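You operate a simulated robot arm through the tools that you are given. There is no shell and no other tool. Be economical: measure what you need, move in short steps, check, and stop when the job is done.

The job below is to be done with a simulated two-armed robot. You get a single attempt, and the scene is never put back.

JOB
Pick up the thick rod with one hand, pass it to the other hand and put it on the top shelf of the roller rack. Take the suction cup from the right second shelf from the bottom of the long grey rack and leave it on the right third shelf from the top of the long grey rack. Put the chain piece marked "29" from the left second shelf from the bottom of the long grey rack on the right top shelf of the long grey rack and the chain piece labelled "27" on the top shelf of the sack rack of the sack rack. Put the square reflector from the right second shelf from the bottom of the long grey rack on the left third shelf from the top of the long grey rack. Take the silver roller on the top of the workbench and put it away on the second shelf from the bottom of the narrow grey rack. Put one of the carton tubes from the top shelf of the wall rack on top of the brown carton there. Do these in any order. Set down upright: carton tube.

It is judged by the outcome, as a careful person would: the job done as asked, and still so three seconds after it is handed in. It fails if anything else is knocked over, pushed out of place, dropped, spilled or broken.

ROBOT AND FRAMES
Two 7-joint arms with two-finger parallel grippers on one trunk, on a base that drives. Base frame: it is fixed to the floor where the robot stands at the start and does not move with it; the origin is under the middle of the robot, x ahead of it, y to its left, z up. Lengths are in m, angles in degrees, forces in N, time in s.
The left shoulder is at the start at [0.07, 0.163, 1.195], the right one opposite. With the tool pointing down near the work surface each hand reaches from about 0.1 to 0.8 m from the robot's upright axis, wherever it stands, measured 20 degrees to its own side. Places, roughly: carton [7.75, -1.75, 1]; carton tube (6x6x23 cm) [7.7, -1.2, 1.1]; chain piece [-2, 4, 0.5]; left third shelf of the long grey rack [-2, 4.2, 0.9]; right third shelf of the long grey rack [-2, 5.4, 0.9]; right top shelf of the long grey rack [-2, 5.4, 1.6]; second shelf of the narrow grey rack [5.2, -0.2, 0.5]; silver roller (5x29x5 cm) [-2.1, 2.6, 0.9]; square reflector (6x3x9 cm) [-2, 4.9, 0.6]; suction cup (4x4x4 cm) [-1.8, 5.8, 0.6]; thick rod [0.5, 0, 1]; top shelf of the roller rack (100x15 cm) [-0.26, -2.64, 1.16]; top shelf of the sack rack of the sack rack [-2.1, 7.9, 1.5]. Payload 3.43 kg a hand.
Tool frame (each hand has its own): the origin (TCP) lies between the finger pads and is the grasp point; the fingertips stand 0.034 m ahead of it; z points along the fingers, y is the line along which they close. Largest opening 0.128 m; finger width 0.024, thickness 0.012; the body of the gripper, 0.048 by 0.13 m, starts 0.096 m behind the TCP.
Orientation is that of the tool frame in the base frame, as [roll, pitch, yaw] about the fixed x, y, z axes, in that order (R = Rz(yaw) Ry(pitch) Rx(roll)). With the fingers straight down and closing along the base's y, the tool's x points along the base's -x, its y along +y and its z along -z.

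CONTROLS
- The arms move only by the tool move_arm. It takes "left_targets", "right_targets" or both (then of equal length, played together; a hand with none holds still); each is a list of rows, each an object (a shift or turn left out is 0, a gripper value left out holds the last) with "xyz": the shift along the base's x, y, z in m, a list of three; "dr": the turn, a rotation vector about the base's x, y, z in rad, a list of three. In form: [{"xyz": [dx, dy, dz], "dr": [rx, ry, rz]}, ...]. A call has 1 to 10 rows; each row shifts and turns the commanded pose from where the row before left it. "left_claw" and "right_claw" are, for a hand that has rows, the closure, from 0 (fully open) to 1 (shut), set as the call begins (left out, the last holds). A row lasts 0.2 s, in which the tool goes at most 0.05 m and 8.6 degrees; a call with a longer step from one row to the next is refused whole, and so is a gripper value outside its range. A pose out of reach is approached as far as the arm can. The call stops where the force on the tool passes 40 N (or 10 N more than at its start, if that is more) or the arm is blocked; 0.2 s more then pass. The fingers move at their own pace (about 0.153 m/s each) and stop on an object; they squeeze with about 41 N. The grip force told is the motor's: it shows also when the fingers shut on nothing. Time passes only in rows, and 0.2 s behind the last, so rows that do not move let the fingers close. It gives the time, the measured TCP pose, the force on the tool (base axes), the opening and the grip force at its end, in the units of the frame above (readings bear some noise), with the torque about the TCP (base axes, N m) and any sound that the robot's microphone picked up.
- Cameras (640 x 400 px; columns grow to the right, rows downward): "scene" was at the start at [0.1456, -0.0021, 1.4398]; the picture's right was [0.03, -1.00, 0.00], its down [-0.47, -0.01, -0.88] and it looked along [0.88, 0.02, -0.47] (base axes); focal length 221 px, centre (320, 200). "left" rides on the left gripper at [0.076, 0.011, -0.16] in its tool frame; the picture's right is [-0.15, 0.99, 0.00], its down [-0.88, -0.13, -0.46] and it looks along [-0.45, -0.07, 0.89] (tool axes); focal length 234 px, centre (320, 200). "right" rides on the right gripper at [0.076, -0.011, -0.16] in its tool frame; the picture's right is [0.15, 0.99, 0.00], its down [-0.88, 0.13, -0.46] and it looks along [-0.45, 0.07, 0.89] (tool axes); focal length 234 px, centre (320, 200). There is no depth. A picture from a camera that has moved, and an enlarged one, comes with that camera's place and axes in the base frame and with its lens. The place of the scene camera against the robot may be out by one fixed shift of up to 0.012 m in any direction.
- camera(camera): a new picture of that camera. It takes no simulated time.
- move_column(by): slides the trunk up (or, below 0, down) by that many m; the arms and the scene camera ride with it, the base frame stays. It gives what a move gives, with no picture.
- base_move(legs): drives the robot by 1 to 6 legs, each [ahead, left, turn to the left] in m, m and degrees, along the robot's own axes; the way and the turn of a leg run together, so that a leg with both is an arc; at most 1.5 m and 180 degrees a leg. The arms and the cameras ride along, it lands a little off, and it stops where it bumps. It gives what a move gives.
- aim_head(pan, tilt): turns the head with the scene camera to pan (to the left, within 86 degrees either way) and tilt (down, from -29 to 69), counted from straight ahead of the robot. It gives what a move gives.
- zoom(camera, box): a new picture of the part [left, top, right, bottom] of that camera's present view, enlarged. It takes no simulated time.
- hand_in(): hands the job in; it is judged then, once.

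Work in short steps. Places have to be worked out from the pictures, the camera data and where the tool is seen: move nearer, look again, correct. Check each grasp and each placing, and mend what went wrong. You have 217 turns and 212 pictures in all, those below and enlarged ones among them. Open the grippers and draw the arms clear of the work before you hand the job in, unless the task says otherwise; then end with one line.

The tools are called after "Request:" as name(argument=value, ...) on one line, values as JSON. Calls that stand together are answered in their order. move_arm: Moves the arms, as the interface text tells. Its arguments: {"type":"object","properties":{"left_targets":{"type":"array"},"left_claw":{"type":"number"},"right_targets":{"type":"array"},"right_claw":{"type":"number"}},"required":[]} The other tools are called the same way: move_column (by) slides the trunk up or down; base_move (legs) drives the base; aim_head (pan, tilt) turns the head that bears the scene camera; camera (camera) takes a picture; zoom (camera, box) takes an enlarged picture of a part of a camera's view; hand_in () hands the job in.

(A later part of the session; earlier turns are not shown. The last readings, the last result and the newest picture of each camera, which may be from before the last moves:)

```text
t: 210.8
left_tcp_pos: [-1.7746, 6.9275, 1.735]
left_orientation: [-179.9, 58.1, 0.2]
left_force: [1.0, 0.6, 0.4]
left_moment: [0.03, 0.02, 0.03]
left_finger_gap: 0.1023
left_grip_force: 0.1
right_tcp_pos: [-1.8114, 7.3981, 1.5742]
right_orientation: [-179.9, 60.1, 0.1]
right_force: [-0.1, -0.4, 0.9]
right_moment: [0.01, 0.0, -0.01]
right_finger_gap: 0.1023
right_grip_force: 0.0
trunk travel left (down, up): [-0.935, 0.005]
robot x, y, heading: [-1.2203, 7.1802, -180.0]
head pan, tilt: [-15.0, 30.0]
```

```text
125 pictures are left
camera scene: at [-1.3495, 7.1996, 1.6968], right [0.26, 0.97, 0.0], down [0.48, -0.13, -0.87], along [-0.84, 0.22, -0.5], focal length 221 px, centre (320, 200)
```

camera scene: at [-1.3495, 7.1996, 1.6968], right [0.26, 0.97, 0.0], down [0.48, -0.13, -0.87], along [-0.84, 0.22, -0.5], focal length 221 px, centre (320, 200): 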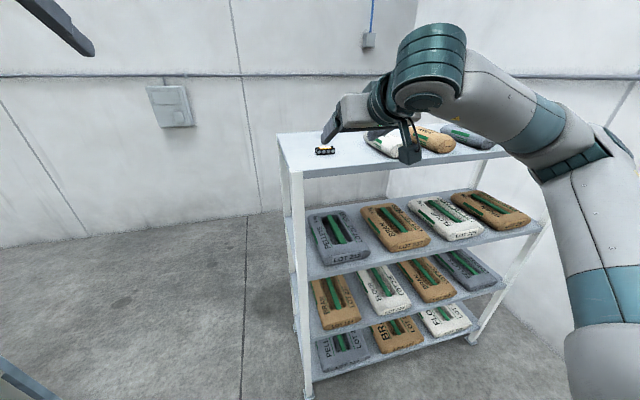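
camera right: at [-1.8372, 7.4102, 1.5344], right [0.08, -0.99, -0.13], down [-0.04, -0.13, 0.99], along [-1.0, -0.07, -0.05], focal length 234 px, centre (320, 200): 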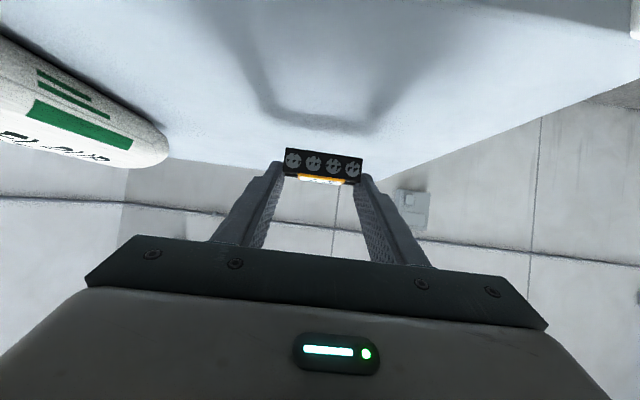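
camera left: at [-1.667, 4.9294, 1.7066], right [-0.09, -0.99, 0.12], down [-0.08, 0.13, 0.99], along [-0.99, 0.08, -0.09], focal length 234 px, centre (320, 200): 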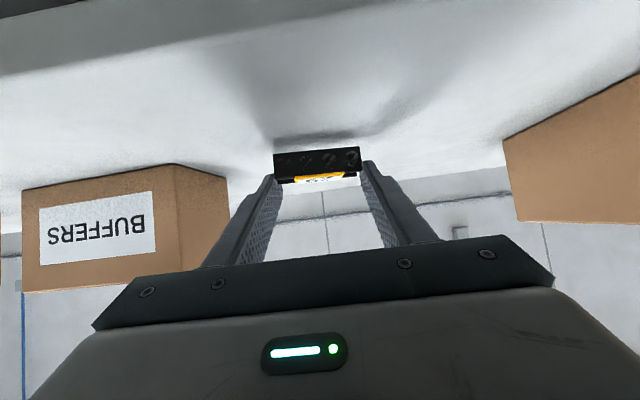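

27 sits on the sack rack's top shelf. I back off, drive back to the right bay of the long rack, and lower the trunk for the suction cup.

Request:
base_move(legs=[[-0.4, 0, 0], [0, 1.45, 0]])

Request:
move_column(by=-0.4)

Request:
move_column(by=-0.26)

Request:
aim_head(pan=0, tilt=25)

Request:
camera(camera="scene")

```text
t: 220.1
left_tcp_pos: [-1.403, 5.5031, 1.733]
left_orientation: [-179.9, 57.9, -1.8]
left_force: [0.5, 0.5, -0.9]
left_moment: [0.0, -0.02, -0.03]
left_finger_gap: 0.1024
left_grip_force: 0.0
right_tcp_pos: [-1.4214, 5.9747, 1.5732]
right_orientation: [179.9, 60.0, -2.1]
right_force: [-0.4, 0.0, -0.2]
right_moment: [0.0, 0.0, 0.03]
right_finger_gap: 0.1022
right_grip_force: 0.0
trunk travel left (down, up): [-0.935, 0.005]
robot x, y, heading: [-0.8332, 5.7343, 178.2]
head pan, tilt: [-15.0, 30.0]
```

```text
t: 223.9
left_tcp_pos: [-1.4029, 5.502, 1.333]
left_orientation: [-179.8, 57.8, -1.9]
left_force: [-0.3, 0.9, -0.3]
left_moment: [-0.02, -0.01, 0.0]
left_finger_gap: 0.1023
left_grip_force: 0.0
right_tcp_pos: [-1.4218, 5.9738, 1.1755]
right_orientation: [-180.0, 60.0, -2.0]
right_force: [0.4, 0.4, -0.7]
right_moment: [0.02, 0.0, 0.01]
right_finger_gap: 0.1022
right_grip_force: 0.0
trunk travel left (down, up): [-0.535, 0.405]
robot x, y, heading: [-0.8323, 5.732, 178.1]
head pan, tilt: [-15.0, 30.0]
```

```text
t: 226.6
left_tcp_pos: [-1.4029, 5.5025, 1.0736]
left_orientation: [-179.8, 57.8, -1.9]
left_force: [0.5, -0.2, 0.0]
left_moment: [0.0, 0.01, 0.01]
left_finger_gap: 0.1023
left_grip_force: 0.2
right_tcp_pos: [-1.4202, 5.9731, 0.9146]
right_orientation: [-180.0, 60.1, -2.0]
right_force: [0.1, -0.4, -1.0]
right_moment: [0.0, 0.04, 0.04]
right_finger_gap: 0.1024
right_grip_force: 0.1
trunk travel left (down, up): [-0.275, 0.665]
robot x, y, heading: [-0.8356, 5.7336, 177.9]
head pan, tilt: [-15.0, 30.0]
```

```text
t: 227.4
left_tcp_pos: [-1.4021, 5.5038, 1.0739]
left_orientation: [-179.9, 57.9, -2.0]
left_force: [-0.7, -0.6, 0.3]
left_moment: [0.05, 0.02, 0.0]
left_finger_gap: 0.1026
left_grip_force: 0.0
right_tcp_pos: [-1.4213, 5.9719, 0.9127]
right_orientation: [180.0, 60.0, -1.9]
right_force: [-1.0, -0.2, -1.2]
right_moment: [-0.01, 0.02, -0.02]
right_finger_gap: 0.1023
right_grip_force: 0.0
trunk travel left (down, up): [-0.275, 0.665]
robot x, y, heading: [-0.8353, 5.7365, 178.1]
head pan, tilt: [0.0, 25.0]
```

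```text
124 pictures are left
camera scene: at [-0.9723, 5.7353, 1.0445], right [0.03, 1.0, 0.0], down [0.42, -0.01, -0.91], along [-0.91, 0.03, -0.42], focal length 221 px, centre (320, 200)
```

scene: 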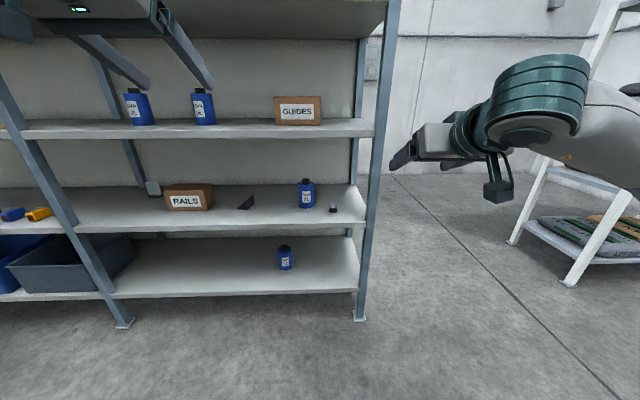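

The suction cup is near the front at about (-1.83, 5.82). I zoom in for shape and clearance.

Request:
zoom(camera="scene", box=[280, 160, 400, 240])

Request:
zoom(camera="scene", box=[120, 160, 270, 240])

```text
5.00 times, centred on (340, 200) of scene
camera zoom: at [-0.9723, 5.7353, 1.0445], right [0.03, 1.0, 0.0], down [0.42, -0.01, -0.91], along [-0.91, 0.03, -0.42], focal length 1104 px, centre (220, 200)
```

zoom: 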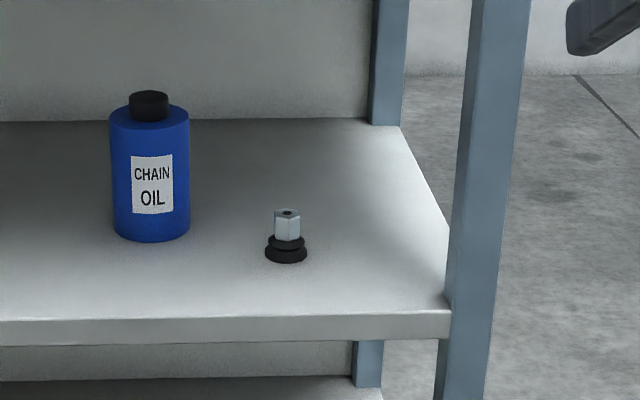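

```text
4.27 times, centred on (195, 200) of scene
camera zoom: at [-0.9723, 5.7353, 1.0445], right [0.03, 1.0, 0.0], down [0.42, -0.01, -0.91], along [-0.91, 0.03, -0.42], focal length 942 px, centre (853, 200)
```

zoom: 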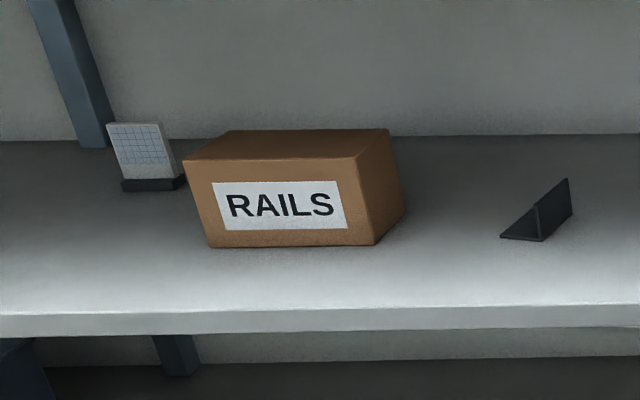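

The cup's hex top (about 23 mm wide, z≈0.605–0.628) stands at (-1.839, 5.824), so I'll grip the hex. I lower the right hand and shift the base to line up.

Request:
move_arm(right_targets=[{"xyz": [0, 0, -0.04]}, {"xyz": [0, 0, -0.04]}, {"xyz": [0, 0, -0.04]}, {"xyz": [0, 0, -0.04], "dr": [0, 0, 0.03]}, {}], right_claw=0.3)

Request:
base_move(legs=[[0, 0.16, 0], [0.2, 0, 0]])

Request:
camera(camera="right")

Request:
camera(camera="scene")

```text
t: 228.6
left_tcp_pos: [-1.4006, 5.5021, 1.0742]
left_orientation: [-179.8, 57.8, -1.9]
left_force: [-0.4, 0.2, 0.8]
left_moment: [-0.01, 0.0, -0.02]
left_finger_gap: 0.1024
left_grip_force: 0.0
right_tcp_pos: [-1.4198, 5.973, 0.7531]
right_orientation: [-180.0, 60.1, -0.3]
right_force: [0.5, -0.2, -0.2]
right_moment: [0.01, -0.02, 0.02]
right_finger_gap: 0.0901
right_grip_force: 0.0
trunk travel left (down, up): [-0.275, 0.665]
robot x, y, heading: [-0.8326, 5.7364, 178.3]
head pan, tilt: [0.0, 25.0]
```

```text
t: 231.2
left_tcp_pos: [-1.6054, 5.3483, 1.0738]
left_orientation: [-179.9, 57.9, -1.8]
left_force: [-0.6, 0.1, -0.2]
left_moment: [-0.02, -0.02, 0.0]
left_finger_gap: 0.1024
left_grip_force: 0.0
right_tcp_pos: [-1.6231, 5.8209, 0.7514]
right_orientation: [-179.9, 60.0, -0.2]
right_force: [0.2, 0.3, 0.0]
right_moment: [0.02, 0.03, 0.01]
right_finger_gap: 0.0895
right_grip_force: 0.0
trunk travel left (down, up): [-0.275, 0.665]
robot x, y, heading: [-1.0385, 5.5855, 178.4]
head pan, tilt: [0.0, 25.0]
```

```text
121 pictures are left
camera right: at [-1.4466, 5.83, 0.7648], right [0.07, -0.99, -0.13], down [-0.05, -0.13, 0.99], along [-1.0, -0.06, -0.05], focal length 234 px, centre (320, 200)
```

right: 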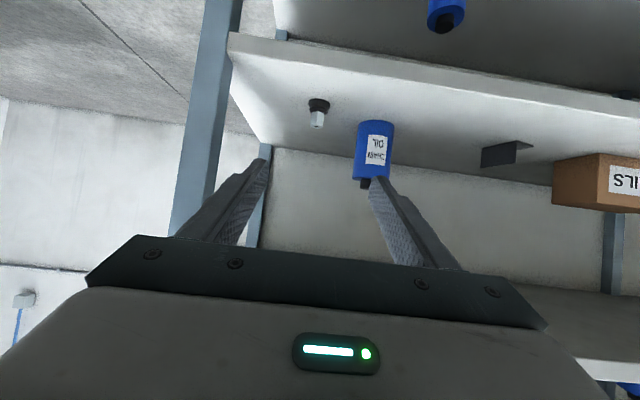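

```text
120 pictures are left
camera scene: at [-1.176, 5.5836, 1.0444], right [0.03, 1.0, 0.0], down [0.42, -0.01, -0.91], along [-0.91, 0.03, -0.42], focal length 221 px, centre (320, 200)
```

scene: 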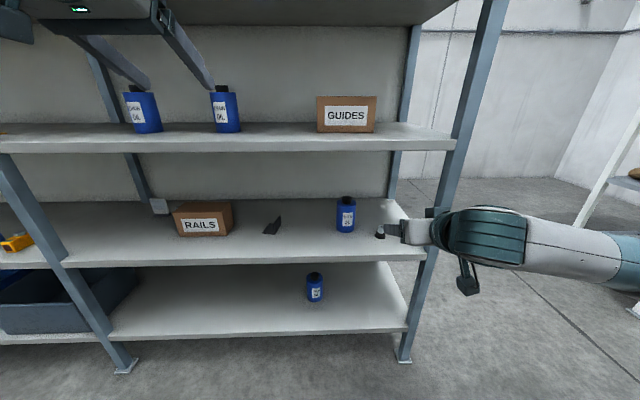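

The cup is at about (-1.833, 5.827) and the post clearance is fine. I advance along the tool axis most of the way.

Request:
move_arm(right_targets=[{"xyz": [-0.04, 0.002, -0.024]}, {"xyz": [-0.04, 0.002, -0.024]}, {"xyz": [-0.04, 0.002, -0.024]}, {"xyz": [-0.03, 0, -0.018]}, {}])

Request:
camera(camera="right")

Request:
zoom(camera="scene", box=[320, 170, 480, 290])

```text
t: 232.4
left_tcp_pos: [-1.6037, 5.3488, 1.074]
left_orientation: [-179.9, 57.8, -1.8]
left_force: [0.7, -0.6, 0.1]
left_moment: [-0.03, 0.02, 0.0]
left_finger_gap: 0.1022
left_grip_force: 0.1
right_tcp_pos: [-1.7709, 5.8289, 0.6635]
right_orientation: [-180.0, 60.1, -0.1]
right_force: [-0.4, 0.1, 0.0]
right_moment: [0.02, -0.02, 0.0]
right_finger_gap: 0.0896
right_grip_force: 0.1
trunk travel left (down, up): [-0.275, 0.665]
robot x, y, heading: [-1.0361, 5.583, 178.0]
head pan, tilt: [0.0, 25.0]
```

```text
119 pictures are left
camera right: at [-1.5939, 5.839, 0.6765], right [0.07, -0.99, -0.13], down [-0.05, -0.13, 0.99], along [-1.0, -0.06, -0.05], focal length 234 px, centre (320, 200)
```

right: 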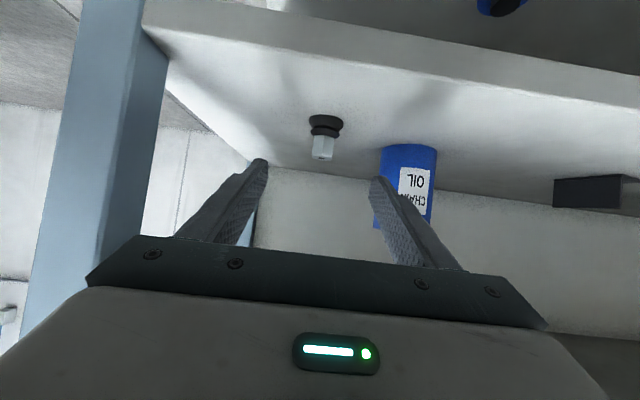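

```text
3.33 times, centred on (400, 230) of scene
camera zoom: at [-1.1752, 5.5836, 1.0446], right [0.03, 1.0, 0.0], down [0.42, -0.01, -0.91], along [-0.91, 0.03, -0.42], focal length 736 px, centre (53, 100)
```

zoom: 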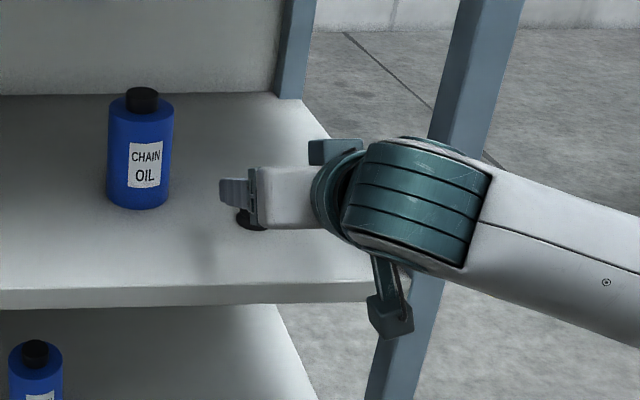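

The hex spans z 0.604–0.627 at (-1.82, 5.831). I make the final move and close.

Request:
move_arm(right_targets=[{"xyz": [-0.018, 0.001, -0.015]}, {"xyz": [-0.02, 0.001, -0.016]}, {}])

Request:
move_arm(right_targets=[{}, {}, {}, {}], right_claw=1)

Request:
camera(camera="right")

```text
t: 233.2
left_tcp_pos: [-1.6043, 5.3498, 1.0732]
left_orientation: [-179.9, 57.9, -1.8]
left_force: [-0.3, 0.2, 0.0]
left_moment: [0.01, -0.02, 0.0]
left_finger_gap: 0.1022
left_grip_force: 0.1
right_tcp_pos: [-1.8119, 5.8294, 0.6312]
right_orientation: [-179.9, 60.0, -0.2]
right_force: [-0.4, -0.3, 0.3]
right_moment: [-0.01, 0.02, 0.0]
right_finger_gap: 0.0894
right_grip_force: 0.1
trunk travel left (down, up): [-0.275, 0.665]
robot x, y, heading: [-1.0388, 5.5829, 178.0]
head pan, tilt: [0.0, 25.0]
```

```text
t: 234.2
left_tcp_pos: [-1.6048, 5.3497, 1.0729]
left_orientation: [-180.0, 57.9, -1.8]
left_force: [0.6, -0.5, -0.2]
left_moment: [0.0, -0.01, 0.03]
left_finger_gap: 0.1025
left_grip_force: 0.0
right_tcp_pos: [-1.8105, 5.8298, 0.6315]
right_orientation: [-180.0, 60.0, -0.3]
right_force: [0.4, -0.9, 0.7]
right_moment: [-0.01, 0.06, 0.06]
right_finger_gap: 0.0204
right_grip_force: 41.2
trunk travel left (down, up): [-0.275, 0.665]
robot x, y, heading: [-1.0356, 5.5831, 178.2]
head pan, tilt: [0.0, 25.0]
```

```text
117 pictures are left
camera right: at [-1.6339, 5.8392, 0.6436], right [0.07, -0.99, -0.13], down [-0.05, -0.13, 0.99], along [-1.0, -0.06, -0.05], focal length 234 px, centre (320, 200)
```

right: 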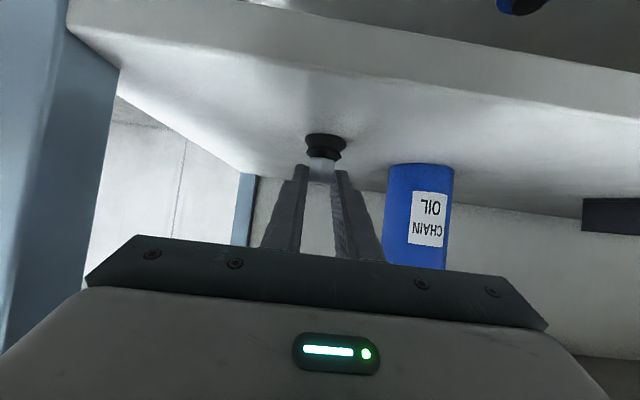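

The cup is held by its hex. I lift, withdraw, and raise the trunk by 0.3 m to the third shelf.

Request:
move_arm(right_targets=[{"xyz": [0, 0, 0.015]}, {"xyz": [0.03, 0, 0.02]}, {"xyz": [0.04, -0.002, 0.023]}, {"xyz": [0.04, -0.002, 0.023]}, {"xyz": [0.04, -0.002, 0.023]}, {"xyz": [0.04, 0, 0.023]}, {}])

Request:
move_column(by=0.3)

Request:
camera(camera="scene")

Request:
camera(camera="right")

```text
t: 235.8
left_tcp_pos: [-1.6054, 5.3501, 1.0738]
left_orientation: [-179.9, 57.9, -1.8]
left_force: [0.0, 0.6, -0.3]
left_moment: [-0.01, -0.03, 0.01]
left_finger_gap: 0.1024
left_grip_force: 0.0
right_tcp_pos: [-1.6193, 5.8246, 0.7606]
right_orientation: [180.0, 60.0, -0.2]
right_force: [-0.2, 0.1, 0.6]
right_moment: [0.0, -0.05, 0.04]
right_finger_gap: 0.0201
right_grip_force: 40.8
trunk travel left (down, up): [-0.275, 0.665]
robot x, y, heading: [-1.0356, 5.5861, 178.4]
head pan, tilt: [0.0, 25.0]
```

```text
t: 238.8
left_tcp_pos: [-1.6053, 5.3487, 1.3736]
left_orientation: [-179.9, 58.0, -1.8]
left_force: [0.1, 0.3, -1.1]
left_moment: [-0.01, 0.02, -0.01]
left_finger_gap: 0.1025
left_grip_force: 0.1
right_tcp_pos: [-1.619, 5.8255, 1.0603]
right_orientation: [180.0, 60.0, -0.3]
right_force: [-0.2, -0.2, -0.4]
right_moment: [0.01, -0.01, 0.0]
right_finger_gap: 0.0204
right_grip_force: 41.1
trunk travel left (down, up): [-0.575, 0.365]
robot x, y, heading: [-1.0314, 5.582, 178.3]
head pan, tilt: [0.0, 25.0]
```

```text
116 pictures are left
camera scene: at [-1.1755, 5.5836, 1.3445], right [0.03, 1.0, 0.0], down [0.42, -0.01, -0.91], along [-0.91, 0.03, -0.42], focal length 221 px, centre (320, 200)
```

scene: 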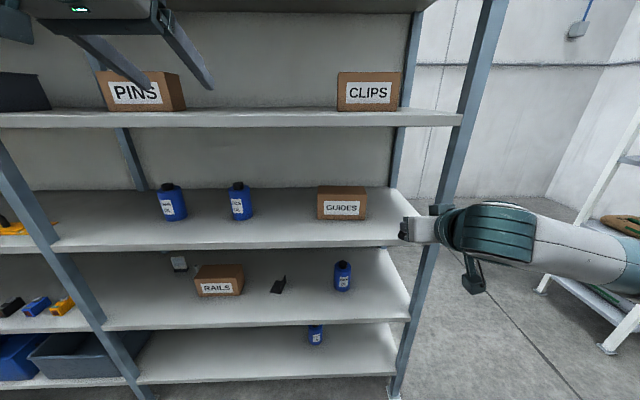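

```text
115 pictures are left
camera right: at [-1.4425, 5.8346, 1.0725], right [0.07, -0.99, -0.13], down [-0.05, -0.13, 0.99], along [-1.0, -0.06, -0.05], focal length 234 px, centre (320, 200)
```

right: 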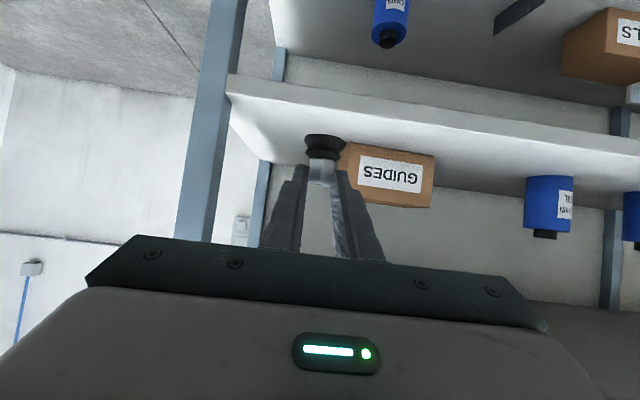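

A free strip lies in front of and right of the GUIDES box. I'll set the cup down at about (-1.815, 5.825), so I move over and partway down.

Request:
move_arm(right_targets=[{"xyz": [-0.045, 0, -0.005]}, {"xyz": [-0.045, 0, -0.005]}, {"xyz": [-0.045, 0, -0.01]}, {"xyz": [-0.045, 0, -0.015]}, {"xyz": [0, 0, -0.01]}, {}])

Request:
camera(camera="right")

Request:
zoom(camera="scene", box=[300, 160, 460, 280])

```text
t: 240.2
left_tcp_pos: [-1.6055, 5.3491, 1.3726]
left_orientation: [-179.9, 57.9, -1.7]
left_force: [0.4, 0.2, 0.6]
left_moment: [-0.03, -0.02, -0.02]
left_finger_gap: 0.1021
left_grip_force: 0.0
right_tcp_pos: [-1.798, 5.8232, 1.0162]
right_orientation: [-180.0, 60.0, -0.2]
right_force: [-0.2, 0.4, -0.2]
right_moment: [0.01, -0.02, 0.02]
right_finger_gap: 0.0205
right_grip_force: 41.2
trunk travel left (down, up): [-0.575, 0.365]
robot x, y, heading: [-1.0404, 5.5837, 178.1]
head pan, tilt: [0.0, 25.0]
```

```text
114 pictures are left
camera right: at [-1.622, 5.8327, 1.0275], right [0.07, -0.99, -0.13], down [-0.05, -0.13, 0.99], along [-1.0, -0.06, -0.05], focal length 234 px, centre (320, 200)
```

right: 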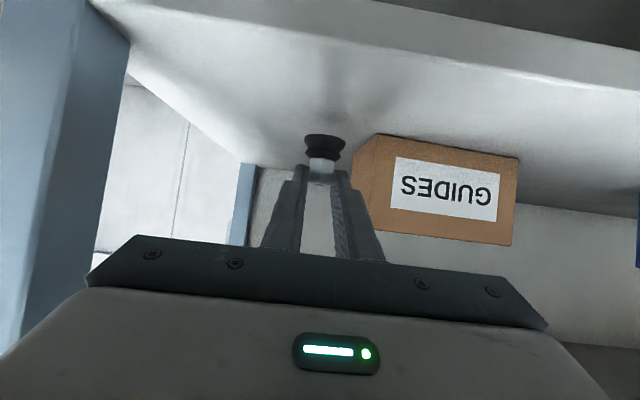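

```text
3.33 times, centred on (380, 220) of scene
camera zoom: at [-1.1757, 5.5834, 1.3445], right [0.03, 1.0, 0.0], down [0.42, -0.01, -0.91], along [-0.91, 0.03, -0.42], focal length 736 px, centre (120, 133)
```

zoom: 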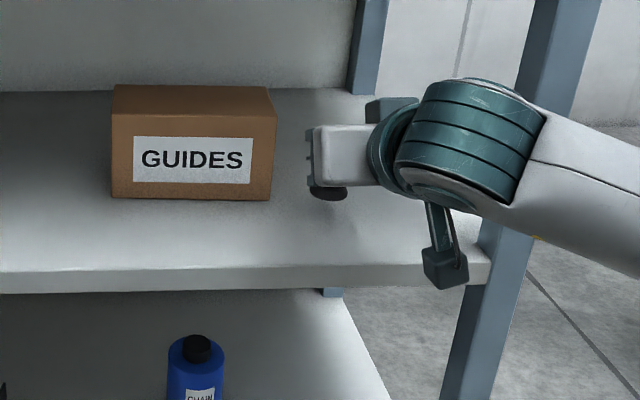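

About 2–2.5 cm remain. I lower in small steps to contact.

Request:
move_arm(right_targets=[{"xyz": [0, 0, -0.006]}, {"xyz": [0, 0, -0.005]}, {"xyz": [0, 0, -0.004]}, {"xyz": [0, 0, -0.003]}, {}])

Request:
camera(camera="right")

```text
t: 241.4
left_tcp_pos: [-1.6048, 5.3496, 1.3741]
left_orientation: [-179.9, 57.9, -1.9]
left_force: [-0.4, 0.4, 0.4]
left_moment: [0.01, -0.04, -0.03]
left_finger_gap: 0.1025
left_grip_force: 0.0
right_tcp_pos: [-1.7991, 5.8252, 0.9964]
right_orientation: [179.9, 60.1, -0.2]
right_force: [-0.2, 0.0, 0.9]
right_moment: [-0.01, 0.0, 0.02]
right_finger_gap: 0.02
right_grip_force: 40.9
trunk travel left (down, up): [-0.575, 0.365]
robot x, y, heading: [-1.0343, 5.5836, 178.2]
head pan, tilt: [0.0, 25.0]
```

```text
112 pictures are left
camera right: at [-1.6226, 5.8344, 1.0089], right [0.07, -0.99, -0.13], down [-0.05, -0.13, 0.99], along [-1.0, -0.06, -0.05], focal length 234 px, centre (320, 200)
```

right: 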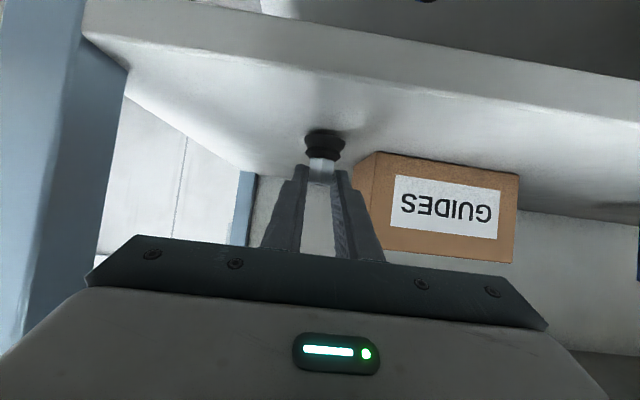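

Nearly there, so I lower further.

Request:
move_arm(right_targets=[{"xyz": [0, 0, -0.003]}, {"xyz": [0, 0, -0.003]}, {"xyz": [0, 0, -0.002]}, {}])

Request:
camera(camera="right")

```text
t: 242.4
left_tcp_pos: [-1.604, 5.3493, 1.3736]
left_orientation: [-180.0, 58.0, -1.8]
left_force: [0.5, -0.7, -0.4]
left_moment: [0.0, 0.01, 0.02]
left_finger_gap: 0.1027
left_grip_force: 0.1
right_tcp_pos: [-1.799, 5.825, 0.9906]
right_orientation: [-180.0, 60.2, -0.2]
right_force: [-2.2, 0.1, 7.2]
right_moment: [0.09, 0.35, 0.0]
right_finger_gap: 0.0202
right_grip_force: 41.6
trunk travel left (down, up): [-0.575, 0.365]
robot x, y, heading: [-1.038, 5.5817, 178.1]
head pan, tilt: [0.0, 25.0]
```

```text
111 pictures are left
camera right: at [-1.622, 5.8345, 1.0024], right [0.07, -0.99, -0.13], down [-0.04, -0.13, 0.99], along [-1.0, -0.06, -0.05], focal length 234 px, centre (320, 200)
```

right: 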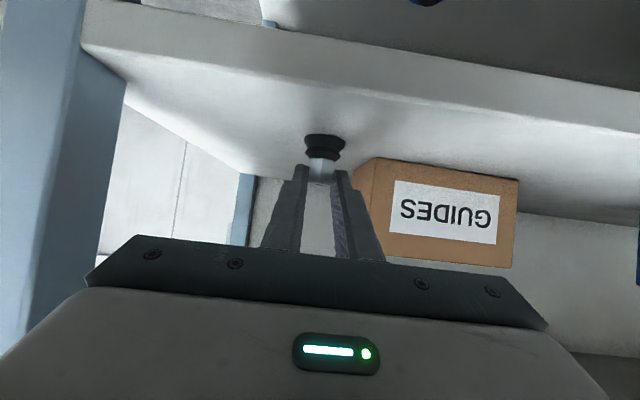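

Contact at 7 N. I open to about 6.5 cm and back out.

Request:
move_arm(right_targets=[{}, {}, {"xyz": [0.0, 0, 0.025]}, {"xyz": [0.03, 0, 0.025]}, {"xyz": [0.045, 0, 0.01]}, {"xyz": [0.045, 0, 0]}, {"xyz": [0.045, 0, 0]}], right_claw=0.5)

Request:
camera(camera="scene")

```text
t: 244.0
left_tcp_pos: [-1.6036, 5.3489, 1.3752]
left_orientation: [-179.8, 58.0, -1.8]
left_force: [0.4, -0.2, -0.1]
left_moment: [-0.01, 0.03, -0.01]
left_finger_gap: 0.1022
left_grip_force: 0.0
right_tcp_pos: [-1.6328, 5.8247, 1.0502]
right_orientation: [-180.0, 60.1, -0.4]
right_force: [0.0, 0.5, -0.3]
right_moment: [0.0, 0.0, 0.02]
right_finger_gap: 0.0638
right_grip_force: 0.2
trunk travel left (down, up): [-0.575, 0.365]
robot x, y, heading: [-1.0344, 5.5834, 178.1]
head pan, tilt: [0.0, 25.0]
```

```text
110 pictures are left
camera scene: at [-1.1742, 5.5838, 1.3447], right [0.03, 1.0, 0.0], down [0.42, -0.01, -0.91], along [-0.91, 0.03, -0.42], focal length 221 px, centre (320, 200)
```

scene: 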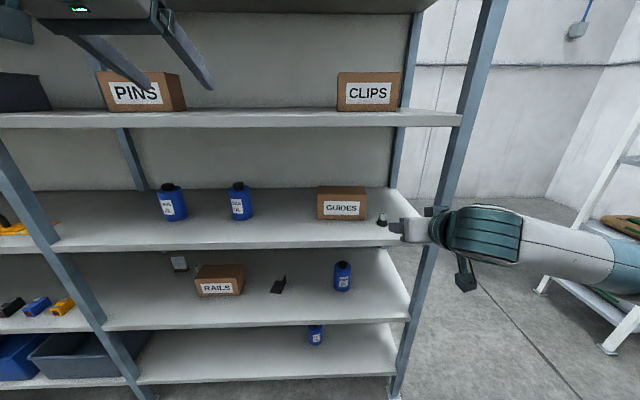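

The suction cup stands upright on the third shelf. Next is the reflector at about (-2.01, 4.94), left of the RAILS box. I back off, lower the trunk, and prepare the left hand with a flatter pitch.

Request:
base_move(legs=[[-0.2, 0, 0], [0, 0.37, 1.5]])

Request:
move_column(by=-0.3)

Request:
move_arm(left_targets=[{"dr": [0, 0.06, 0], "xyz": [0, 0, -0.045]}, {"dr": [0, 0.06, 0], "xyz": [0, 0, -0.045]}, {"dr": [0, 0, 0], "xyz": [0, 0, -0.045]}, {"xyz": [0, 0, -0.045]}, {"xyz": [0, 0, -0.045]}, {"xyz": [0, 0, -0.045]}, {}], left_claw=0.1)

Request:
camera(camera="scene")

Request:
camera(camera="left")

```text
t: 247.6
left_tcp_pos: [-1.4017, 4.9519, 1.3748]
left_orientation: [-179.8, 57.9, -0.4]
left_force: [0.1, 0.2, -1.0]
left_moment: [0.03, 0.02, -0.03]
left_finger_gap: 0.1021
left_grip_force: 0.1
right_tcp_pos: [-1.4428, 5.4253, 1.0488]
right_orientation: [-179.9, 60.0, 1.2]
right_force: [-0.8, 0.3, 0.1]
right_moment: [0.02, 0.03, -0.02]
right_finger_gap: 0.0639
right_grip_force: 0.1
trunk travel left (down, up): [-0.575, 0.365]
robot x, y, heading: [-0.8392, 5.2008, 179.5]
head pan, tilt: [0.0, 25.0]
```

```text
t: 250.6
left_tcp_pos: [-1.4008, 4.9521, 1.074]
left_orientation: [-179.9, 57.9, -0.4]
left_force: [0.3, -0.2, 0.2]
left_moment: [-0.02, -0.03, -0.01]
left_finger_gap: 0.1024
left_grip_force: 0.0
right_tcp_pos: [-1.4431, 5.4259, 0.7491]
right_orientation: [180.0, 60.0, 1.2]
right_force: [-0.7, 0.3, 0.2]
right_moment: [0.02, 0.0, 0.0]
right_finger_gap: 0.0639
right_grip_force: 0.0
trunk travel left (down, up): [-0.275, 0.665]
robot x, y, heading: [-0.8396, 5.2017, 179.4]
head pan, tilt: [0.0, 25.0]
```

```text
t: 252.2
left_tcp_pos: [-1.4147, 4.9503, 0.8081]
left_orientation: [179.9, 64.7, -0.5]
left_force: [-0.3, -0.7, -0.2]
left_moment: [0.01, 0.01, 0.0]
left_finger_gap: 0.1152
left_grip_force: 0.1
left hand out of reach, approached as far as the arm can: row 6
right_tcp_pos: [-1.4428, 5.4259, 0.7497]
right_orientation: [180.0, 60.0, 1.3]
right_force: [-0.1, -0.3, -0.4]
right_moment: [0.01, 0.0, -0.01]
right_finger_gap: 0.0641
right_grip_force: 0.2
trunk travel left (down, up): [-0.275, 0.665]
robot x, y, heading: [-0.8399, 5.1989, 179.4]
head pan, tilt: [0.0, 25.0]
```

```text
109 pictures are left
camera scene: at [-0.9781, 5.1965, 1.0446], right [0.01, 1.0, 0.0], down [0.42, 0.0, -0.91], along [-0.91, 0.01, -0.42], focal length 221 px, centre (320, 200)
```

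scene: 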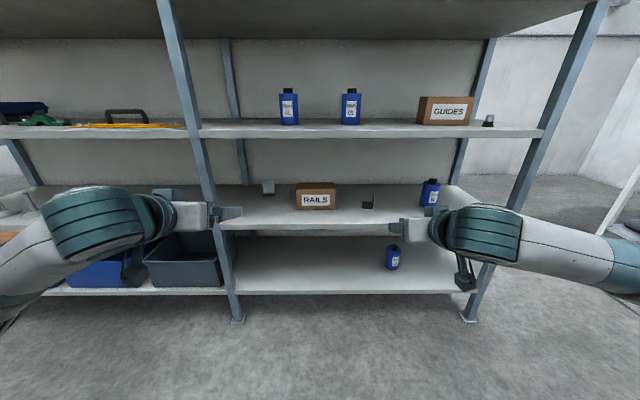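

```text
108 pictures are left
camera left: at [-1.2393, 4.9379, 0.8072], right [-0.07, -0.99, 0.13], down [0.04, 0.13, 0.99], along [-1.0, 0.08, 0.03], focal length 234 px, centre (320, 200)
```

left: 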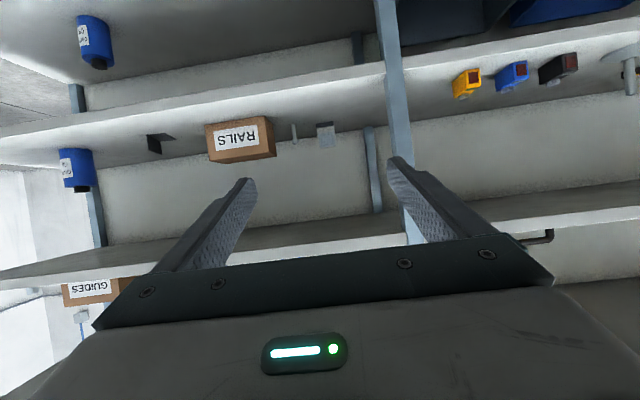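

The reflector is at (326,135) in the left view, with a small rod-like item between it and the RAILS box. I zoom in.

Request:
zoom(camera="left", box=[240, 90, 400, 190])

Request:
zoom(camera="scene", box=[190, 160, 350, 260])

```text
4.00 times, centred on (320, 140) of left
camera zoom: at [-1.2393, 4.9379, 0.8072], right [-0.07, -0.99, 0.13], down [0.04, 0.13, 0.99], along [-1.0, 0.08, 0.03], focal length 937 px, centre (320, 440)
```

zoom: 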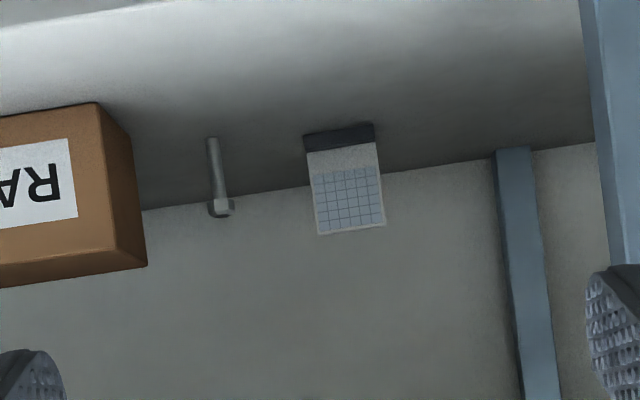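

```text
4.00 times, centred on (270, 210) of scene
camera zoom: at [-0.9781, 5.1965, 1.0446], right [0.01, 1.0, 0.0], down [0.42, 0.0, -0.91], along [-0.91, 0.01, -0.42], focal length 884 px, centre (520, 160)
```

zoom: 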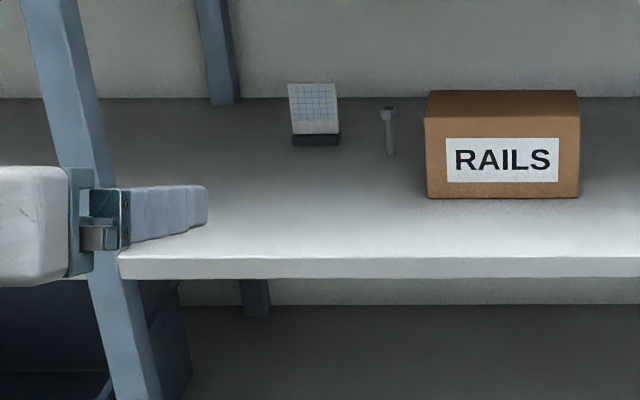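

The reflector spans y 4.914–4.977 at x≈-2.02, with the bolt at y≈5.045, leaving room for a finger. I drive ahead 0.3 m so the fingertips are at the shelf opening, with the fingers pre-set to about 9 cm.

Request:
move_arm(left_targets=[{"xyz": [0, -0.004, -0.005]}, {}], left_claw=0.3)

Request:
base_move(legs=[[0.29, 0, 0]])

Request:
camera(camera="left")

Request:
camera(camera="scene")

```text
t: 252.8
left_tcp_pos: [-1.4166, 4.9474, 0.8028]
left_orientation: [180.0, 64.7, -0.5]
left_force: [0.3, -0.1, 0.2]
left_moment: [0.0, -0.03, 0.0]
left_finger_gap: 0.0897
left_grip_force: 0.0
right_tcp_pos: [-1.4425, 5.4259, 0.7504]
right_orientation: [-180.0, 60.1, 1.3]
right_force: [0.6, -0.9, 0.4]
right_moment: [0.0, 0.01, 0.0]
right_finger_gap: 0.0641
right_grip_force: 0.0
trunk travel left (down, up): [-0.275, 0.665]
robot x, y, heading: [-0.8388, 5.1991, 179.9]
head pan, tilt: [0.0, 25.0]
```

```text
t: 254.8
left_tcp_pos: [-1.7023, 4.9455, 0.8028]
left_orientation: [180.0, 64.6, -0.2]
left_force: [-0.5, 0.6, 0.0]
left_moment: [-0.01, -0.03, 0.0]
left_finger_gap: 0.0898
left_grip_force: 0.1
right_tcp_pos: [-1.729, 5.4243, 0.7484]
right_orientation: [-179.9, 60.0, 1.4]
right_force: [-0.8, -0.5, -0.4]
right_moment: [0.01, -0.01, -0.01]
right_finger_gap: 0.0639
right_grip_force: 0.0
trunk travel left (down, up): [-0.275, 0.665]
robot x, y, heading: [-1.128, 5.2033, 180.0]
head pan, tilt: [0.0, 25.0]
```

```text
105 pictures are left
camera left: at [-1.5264, 4.9339, 0.8029], right [-0.07, -0.99, 0.13], down [0.04, 0.13, 0.99], along [-1.0, 0.07, 0.03], focal length 234 px, centre (320, 200)
```

left: 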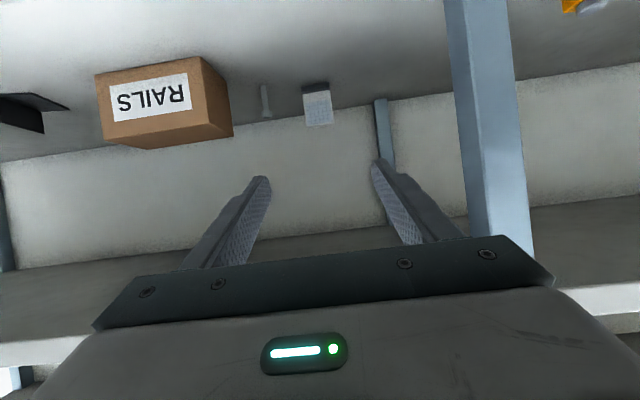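

```text
104 pictures are left
camera scene: at [-1.265, 5.1973, 1.0445], right [0.0, 1.0, 0.0], down [0.42, 0.0, -0.91], along [-0.91, 0.0, -0.42], focal length 221 px, centre (320, 200)
```

scene: 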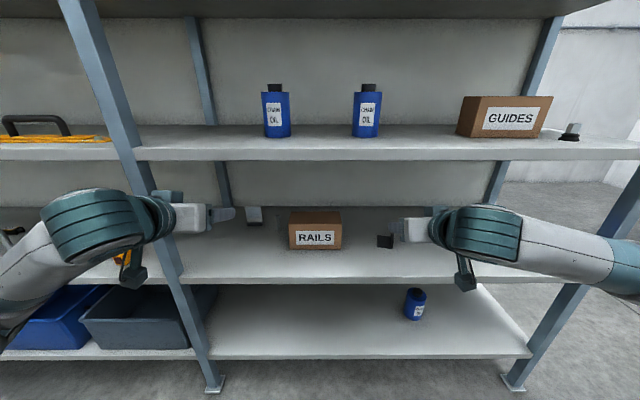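

Lined up. I insert about 60% along the axis.

Request:
move_arm(left_targets=[{"xyz": [-0.04, 0, -0.02]}, {"xyz": [-0.04, 0.001, -0.02]}, {"xyz": [-0.04, 0.001, -0.02]}, {"xyz": [-0.04, 0, -0.02]}, {"xyz": [-0.03, 0, -0.018]}, {}])

Request:
camera(camera="left")

Request:
zoom(camera="scene", box=[110, 150, 350, 300])

```text
t: 256.2
left_tcp_pos: [-1.8931, 4.9478, 0.7041]
left_orientation: [-180.0, 64.7, -0.3]
left_force: [0.6, -0.7, -0.1]
left_moment: [0.01, -0.02, -0.02]
left_finger_gap: 0.0894
left_grip_force: 0.0
right_tcp_pos: [-1.7308, 5.4241, 0.75]
right_orientation: [180.0, 60.0, 1.4]
right_force: [-0.3, -0.2, -0.5]
right_moment: [-0.03, 0.01, -0.03]
right_finger_gap: 0.0642
right_grip_force: 0.0
trunk travel left (down, up): [-0.275, 0.665]
robot x, y, heading: [-1.1232, 5.2031, 180.0]
head pan, tilt: [0.0, 25.0]
```

```text
103 pictures are left
camera left: at [-1.7164, 4.9354, 0.7029], right [-0.07, -0.99, 0.13], down [0.04, 0.13, 0.99], along [-1.0, 0.07, 0.03], focal length 234 px, centre (320, 200)
```

left: 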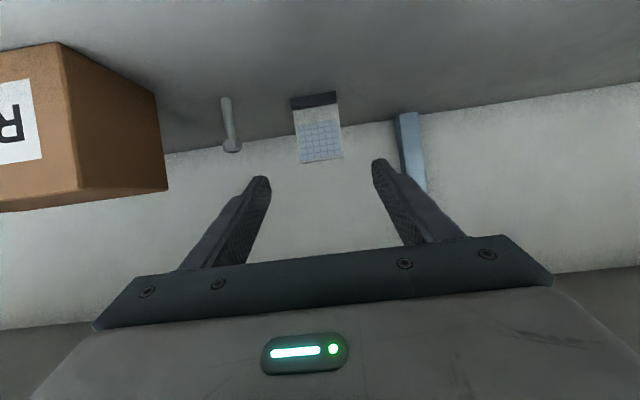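

```text
2.67 times, centred on (230, 225) of scene
camera zoom: at [-1.2646, 5.1973, 1.0446], right [0.0, 1.0, 0.0], down [0.42, 0.0, -0.91], along [-0.91, 0.0, -0.42], focal length 589 px, centre (560, 133)
```

zoom: 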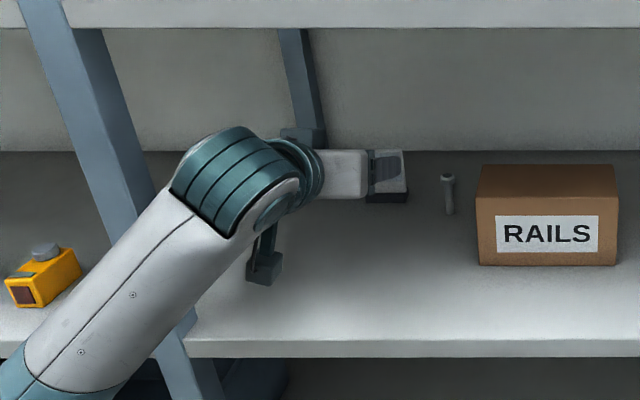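

Clear on all sides. I complete the insertion to (-2.02, 4.947, 0.645).

Request:
move_arm(left_targets=[{"xyz": [-0.035, 0, -0.016]}, {"xyz": [-0.035, 0, -0.016]}, {"xyz": [-0.035, 0, -0.015]}, {"xyz": [-0.022, 0, -0.012]}, {}])

Request:
camera(camera="left")

Request:
zoom(camera="scene", box=[110, 150, 350, 300])

```text
t: 257.4
left_tcp_pos: [-2.0202, 4.9495, 0.6467]
left_orientation: [179.9, 64.8, -0.3]
left_force: [0.7, 0.6, -0.6]
left_moment: [-0.01, 0.03, 0.04]
left_finger_gap: 0.0897
left_grip_force: 0.0
right_tcp_pos: [-1.7306, 5.4252, 0.7497]
right_orientation: [179.9, 60.0, 1.5]
right_force: [-0.2, 0.0, 0.0]
right_moment: [-0.01, -0.05, -0.01]
right_finger_gap: 0.0641
right_grip_force: 0.0
trunk travel left (down, up): [-0.275, 0.665]
robot x, y, heading: [-1.1287, 5.204, 179.9]
head pan, tilt: [0.0, 25.0]
```

```text
101 pictures are left
camera left: at [-1.8436, 4.9353, 0.6465], right [-0.07, -0.99, 0.13], down [0.04, 0.13, 0.99], along [-1.0, 0.07, 0.03], focal length 234 px, centre (320, 200)
```

left: 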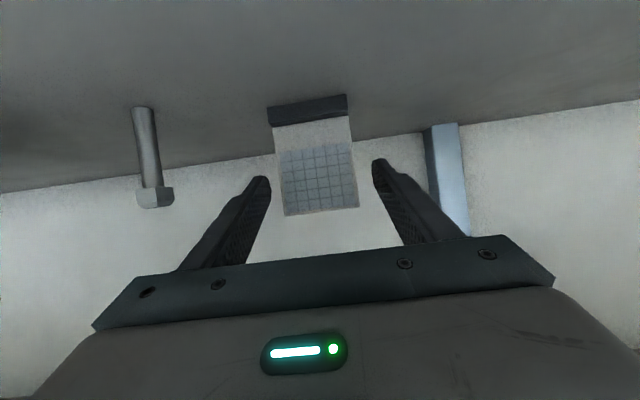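

```text
2.67 times, centred on (230, 225) of scene
camera zoom: at [-1.2646, 5.1973, 1.0446], right [0.0, 1.0, 0.0], down [0.42, 0.0, -0.91], along [-0.91, 0.0, -0.42], focal length 589 px, centre (560, 133)
```

zoom: 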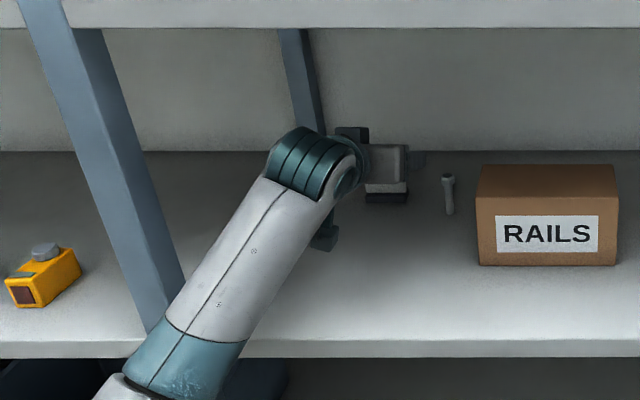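

The panel (x≈-2.00 to -2.03) sits between the fingers. I lower 8 mm and close.

Request:
move_arm(left_targets=[{"xyz": [0, -0.003, -0.009]}, {}])

Request:
move_arm(left_targets=[{}, {}, {}], left_claw=1)

Request:
camera(camera="left")

```text
t: 258.0
left_tcp_pos: [-2.0187, 4.9444, 0.6377]
left_orientation: [180.0, 64.7, -0.3]
left_force: [0.2, 0.3, -0.1]
left_moment: [0.0, 0.03, 0.02]
left_finger_gap: 0.0897
left_grip_force: 0.0
right_tcp_pos: [-1.7297, 5.4242, 0.7498]
right_orientation: [-180.0, 60.0, 1.5]
right_force: [-0.3, -0.4, 0.5]
right_moment: [-0.02, 0.03, -0.02]
right_finger_gap: 0.0641
right_grip_force: 0.0
trunk travel left (down, up): [-0.275, 0.665]
robot x, y, heading: [-1.1277, 5.2044, 179.7]
head pan, tilt: [0.0, 25.0]
```

```text
t: 258.8
left_tcp_pos: [-2.0196, 4.944, 0.6376]
left_orientation: [180.0, 64.7, -0.3]
left_force: [-0.5, -0.1, 0.2]
left_moment: [-0.03, 0.02, -0.02]
left_finger_gap: 0.057
left_grip_force: 41.4
right_tcp_pos: [-1.73, 5.4239, 0.7497]
right_orientation: [180.0, 59.9, 1.3]
right_force: [-0.5, -0.5, 1.4]
right_moment: [-0.02, -0.02, -0.01]
right_finger_gap: 0.0641
right_grip_force: 0.1
trunk travel left (down, up): [-0.275, 0.665]
robot x, y, heading: [-1.1257, 5.2009, 179.8]
head pan, tilt: [0.0, 25.0]
```

```text
99 pictures are left
camera left: at [-1.8436, 4.9327, 0.6371], right [-0.07, -0.99, 0.13], down [0.04, 0.13, 0.99], along [-1.0, 0.07, 0.03], focal length 234 px, centre (320, 200)
```

left: 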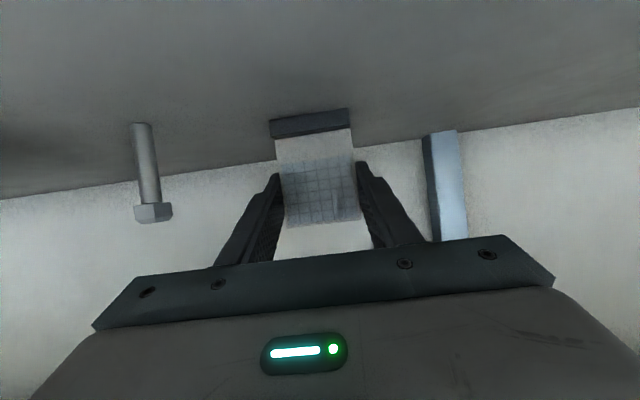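

The reflector is gripped (0.057 m). I lift 1.5 cm and withdraw along the axis.

Request:
move_arm(left_targets=[{"xyz": [0, 0, 0.015]}, {"xyz": [0.03, 0, 0.014]}, {"xyz": [0.04, 0, 0.018]}, {"xyz": [0.04, 0, 0.018]}, {"xyz": [0.04, 0, 0.018]}, {"xyz": [0.04, 0, 0.018]}, {"xyz": [0.04, 0, 0.018]}, {"xyz": [0.04, 0, 0.018]}, {"xyz": [0.04, 0, 0.018]}, {}])

Request:
camera(camera="left")

Request:
camera(camera="scene")

```text
t: 261.0
left_tcp_pos: [-1.7109, 4.9446, 0.7908]
left_orientation: [180.0, 64.7, -0.2]
left_force: [-0.6, 0.5, -0.3]
left_moment: [0.0, 0.0, 0.01]
left_finger_gap: 0.0571
left_grip_force: 41.6
right_tcp_pos: [-1.73, 5.4245, 0.7488]
right_orientation: [-180.0, 59.9, 1.5]
right_force: [0.3, -0.2, 0.7]
right_moment: [0.0, 0.02, -0.01]
right_finger_gap: 0.0639
right_grip_force: 0.1
trunk travel left (down, up): [-0.275, 0.665]
robot x, y, heading: [-1.1246, 5.2038, 179.8]
head pan, tilt: [0.0, 25.0]
```

```text
98 pictures are left
camera left: at [-1.5346, 4.9332, 0.7906], right [-0.07, -0.99, 0.13], down [0.04, 0.13, 0.99], along [-1.0, 0.07, 0.03], focal length 234 px, centre (320, 200)
```

left: 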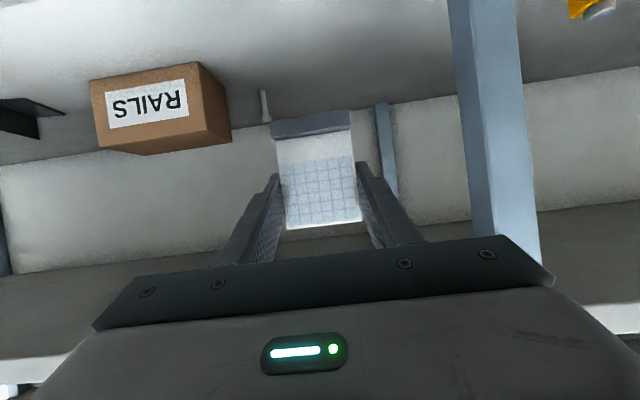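

```text
97 pictures are left
camera scene: at [-1.2646, 5.1972, 1.0445], right [0.0, 1.0, 0.0], down [0.42, 0.0, -0.91], along [-0.91, 0.0, -0.42], focal length 221 px, centre (320, 200)
```

scene: 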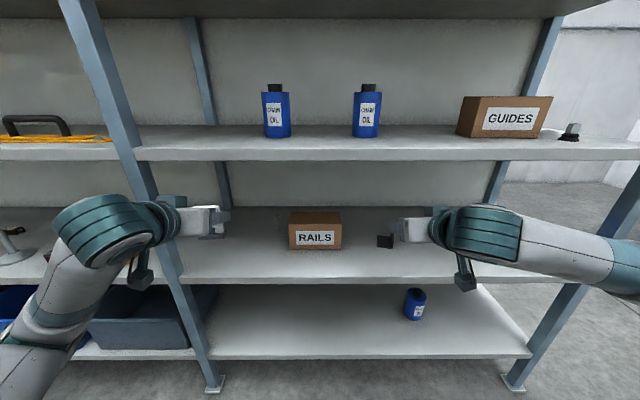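

The reflector is out and held. I back off, move left to the left bay, and raise the trunk for the third shelf.

Request:
base_move(legs=[[-0.2, 0, 0], [0, 0.65, 0]])

Request:
move_column(by=0.36)

Request:
camera(camera="scene")

Request:
camera(camera="left")

```text
t: 265.8
left_tcp_pos: [-1.5186, 4.3034, 0.7908]
left_orientation: [180.0, 64.7, -0.8]
left_force: [0.0, -1.0, -0.6]
left_moment: [0.01, 0.02, -0.03]
left_finger_gap: 0.0569
left_grip_force: 40.8
right_tcp_pos: [-1.5326, 4.7813, 0.7495]
right_orientation: [-179.9, 60.0, 0.9]
right_force: [0.9, -0.1, -0.2]
right_moment: [-0.01, 0.0, -0.01]
right_finger_gap: 0.0638
right_grip_force: 0.0
trunk travel left (down, up): [-0.275, 0.665]
robot x, y, heading: [-0.9345, 4.5538, 179.1]
head pan, tilt: [0.0, 25.0]
```

```text
t: 269.3
left_tcp_pos: [-1.5186, 4.303, 1.1514]
left_orientation: [180.0, 64.6, -0.8]
left_force: [0.3, -0.6, -1.3]
left_moment: [0.0, 0.02, -0.01]
left_finger_gap: 0.0571
left_grip_force: 40.8
right_tcp_pos: [-1.5315, 4.7814, 1.1089]
right_orientation: [179.9, 60.1, 0.9]
right_force: [0.4, 0.6, 0.4]
right_moment: [0.03, 0.01, 0.01]
right_finger_gap: 0.064
right_grip_force: 0.0
trunk travel left (down, up): [-0.635, 0.305]
robot x, y, heading: [-0.9319, 4.5504, 179.1]
head pan, tilt: [0.0, 25.0]
```

```text
96 pictures are left
camera scene: at [-1.0691, 4.55, 1.4045], right [0.01, 1.0, 0.0], down [0.42, -0.01, -0.91], along [-0.91, 0.01, -0.42], focal length 221 px, centre (320, 200)
```

scene: 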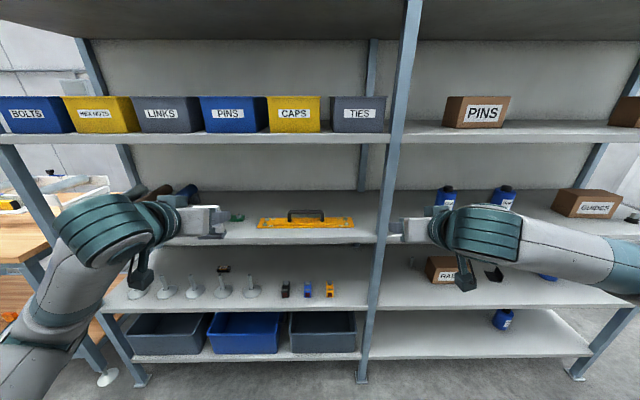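

```text
95 pictures are left
camera left: at [-1.342, 4.2886, 1.1505], right [-0.08, -0.99, 0.13], down [0.04, 0.13, 0.99], along [-1.0, 0.08, 0.03], focal length 234 px, centre (320, 200)
```

left: 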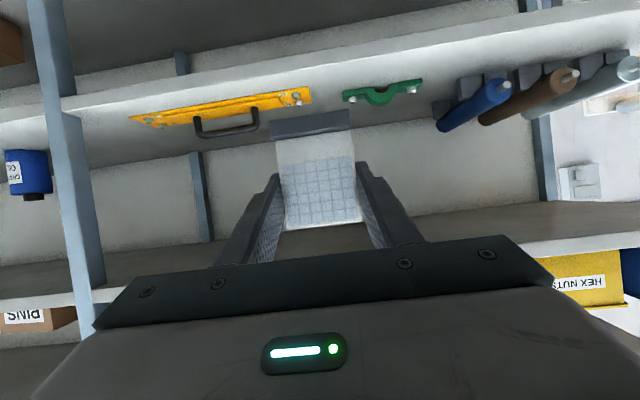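

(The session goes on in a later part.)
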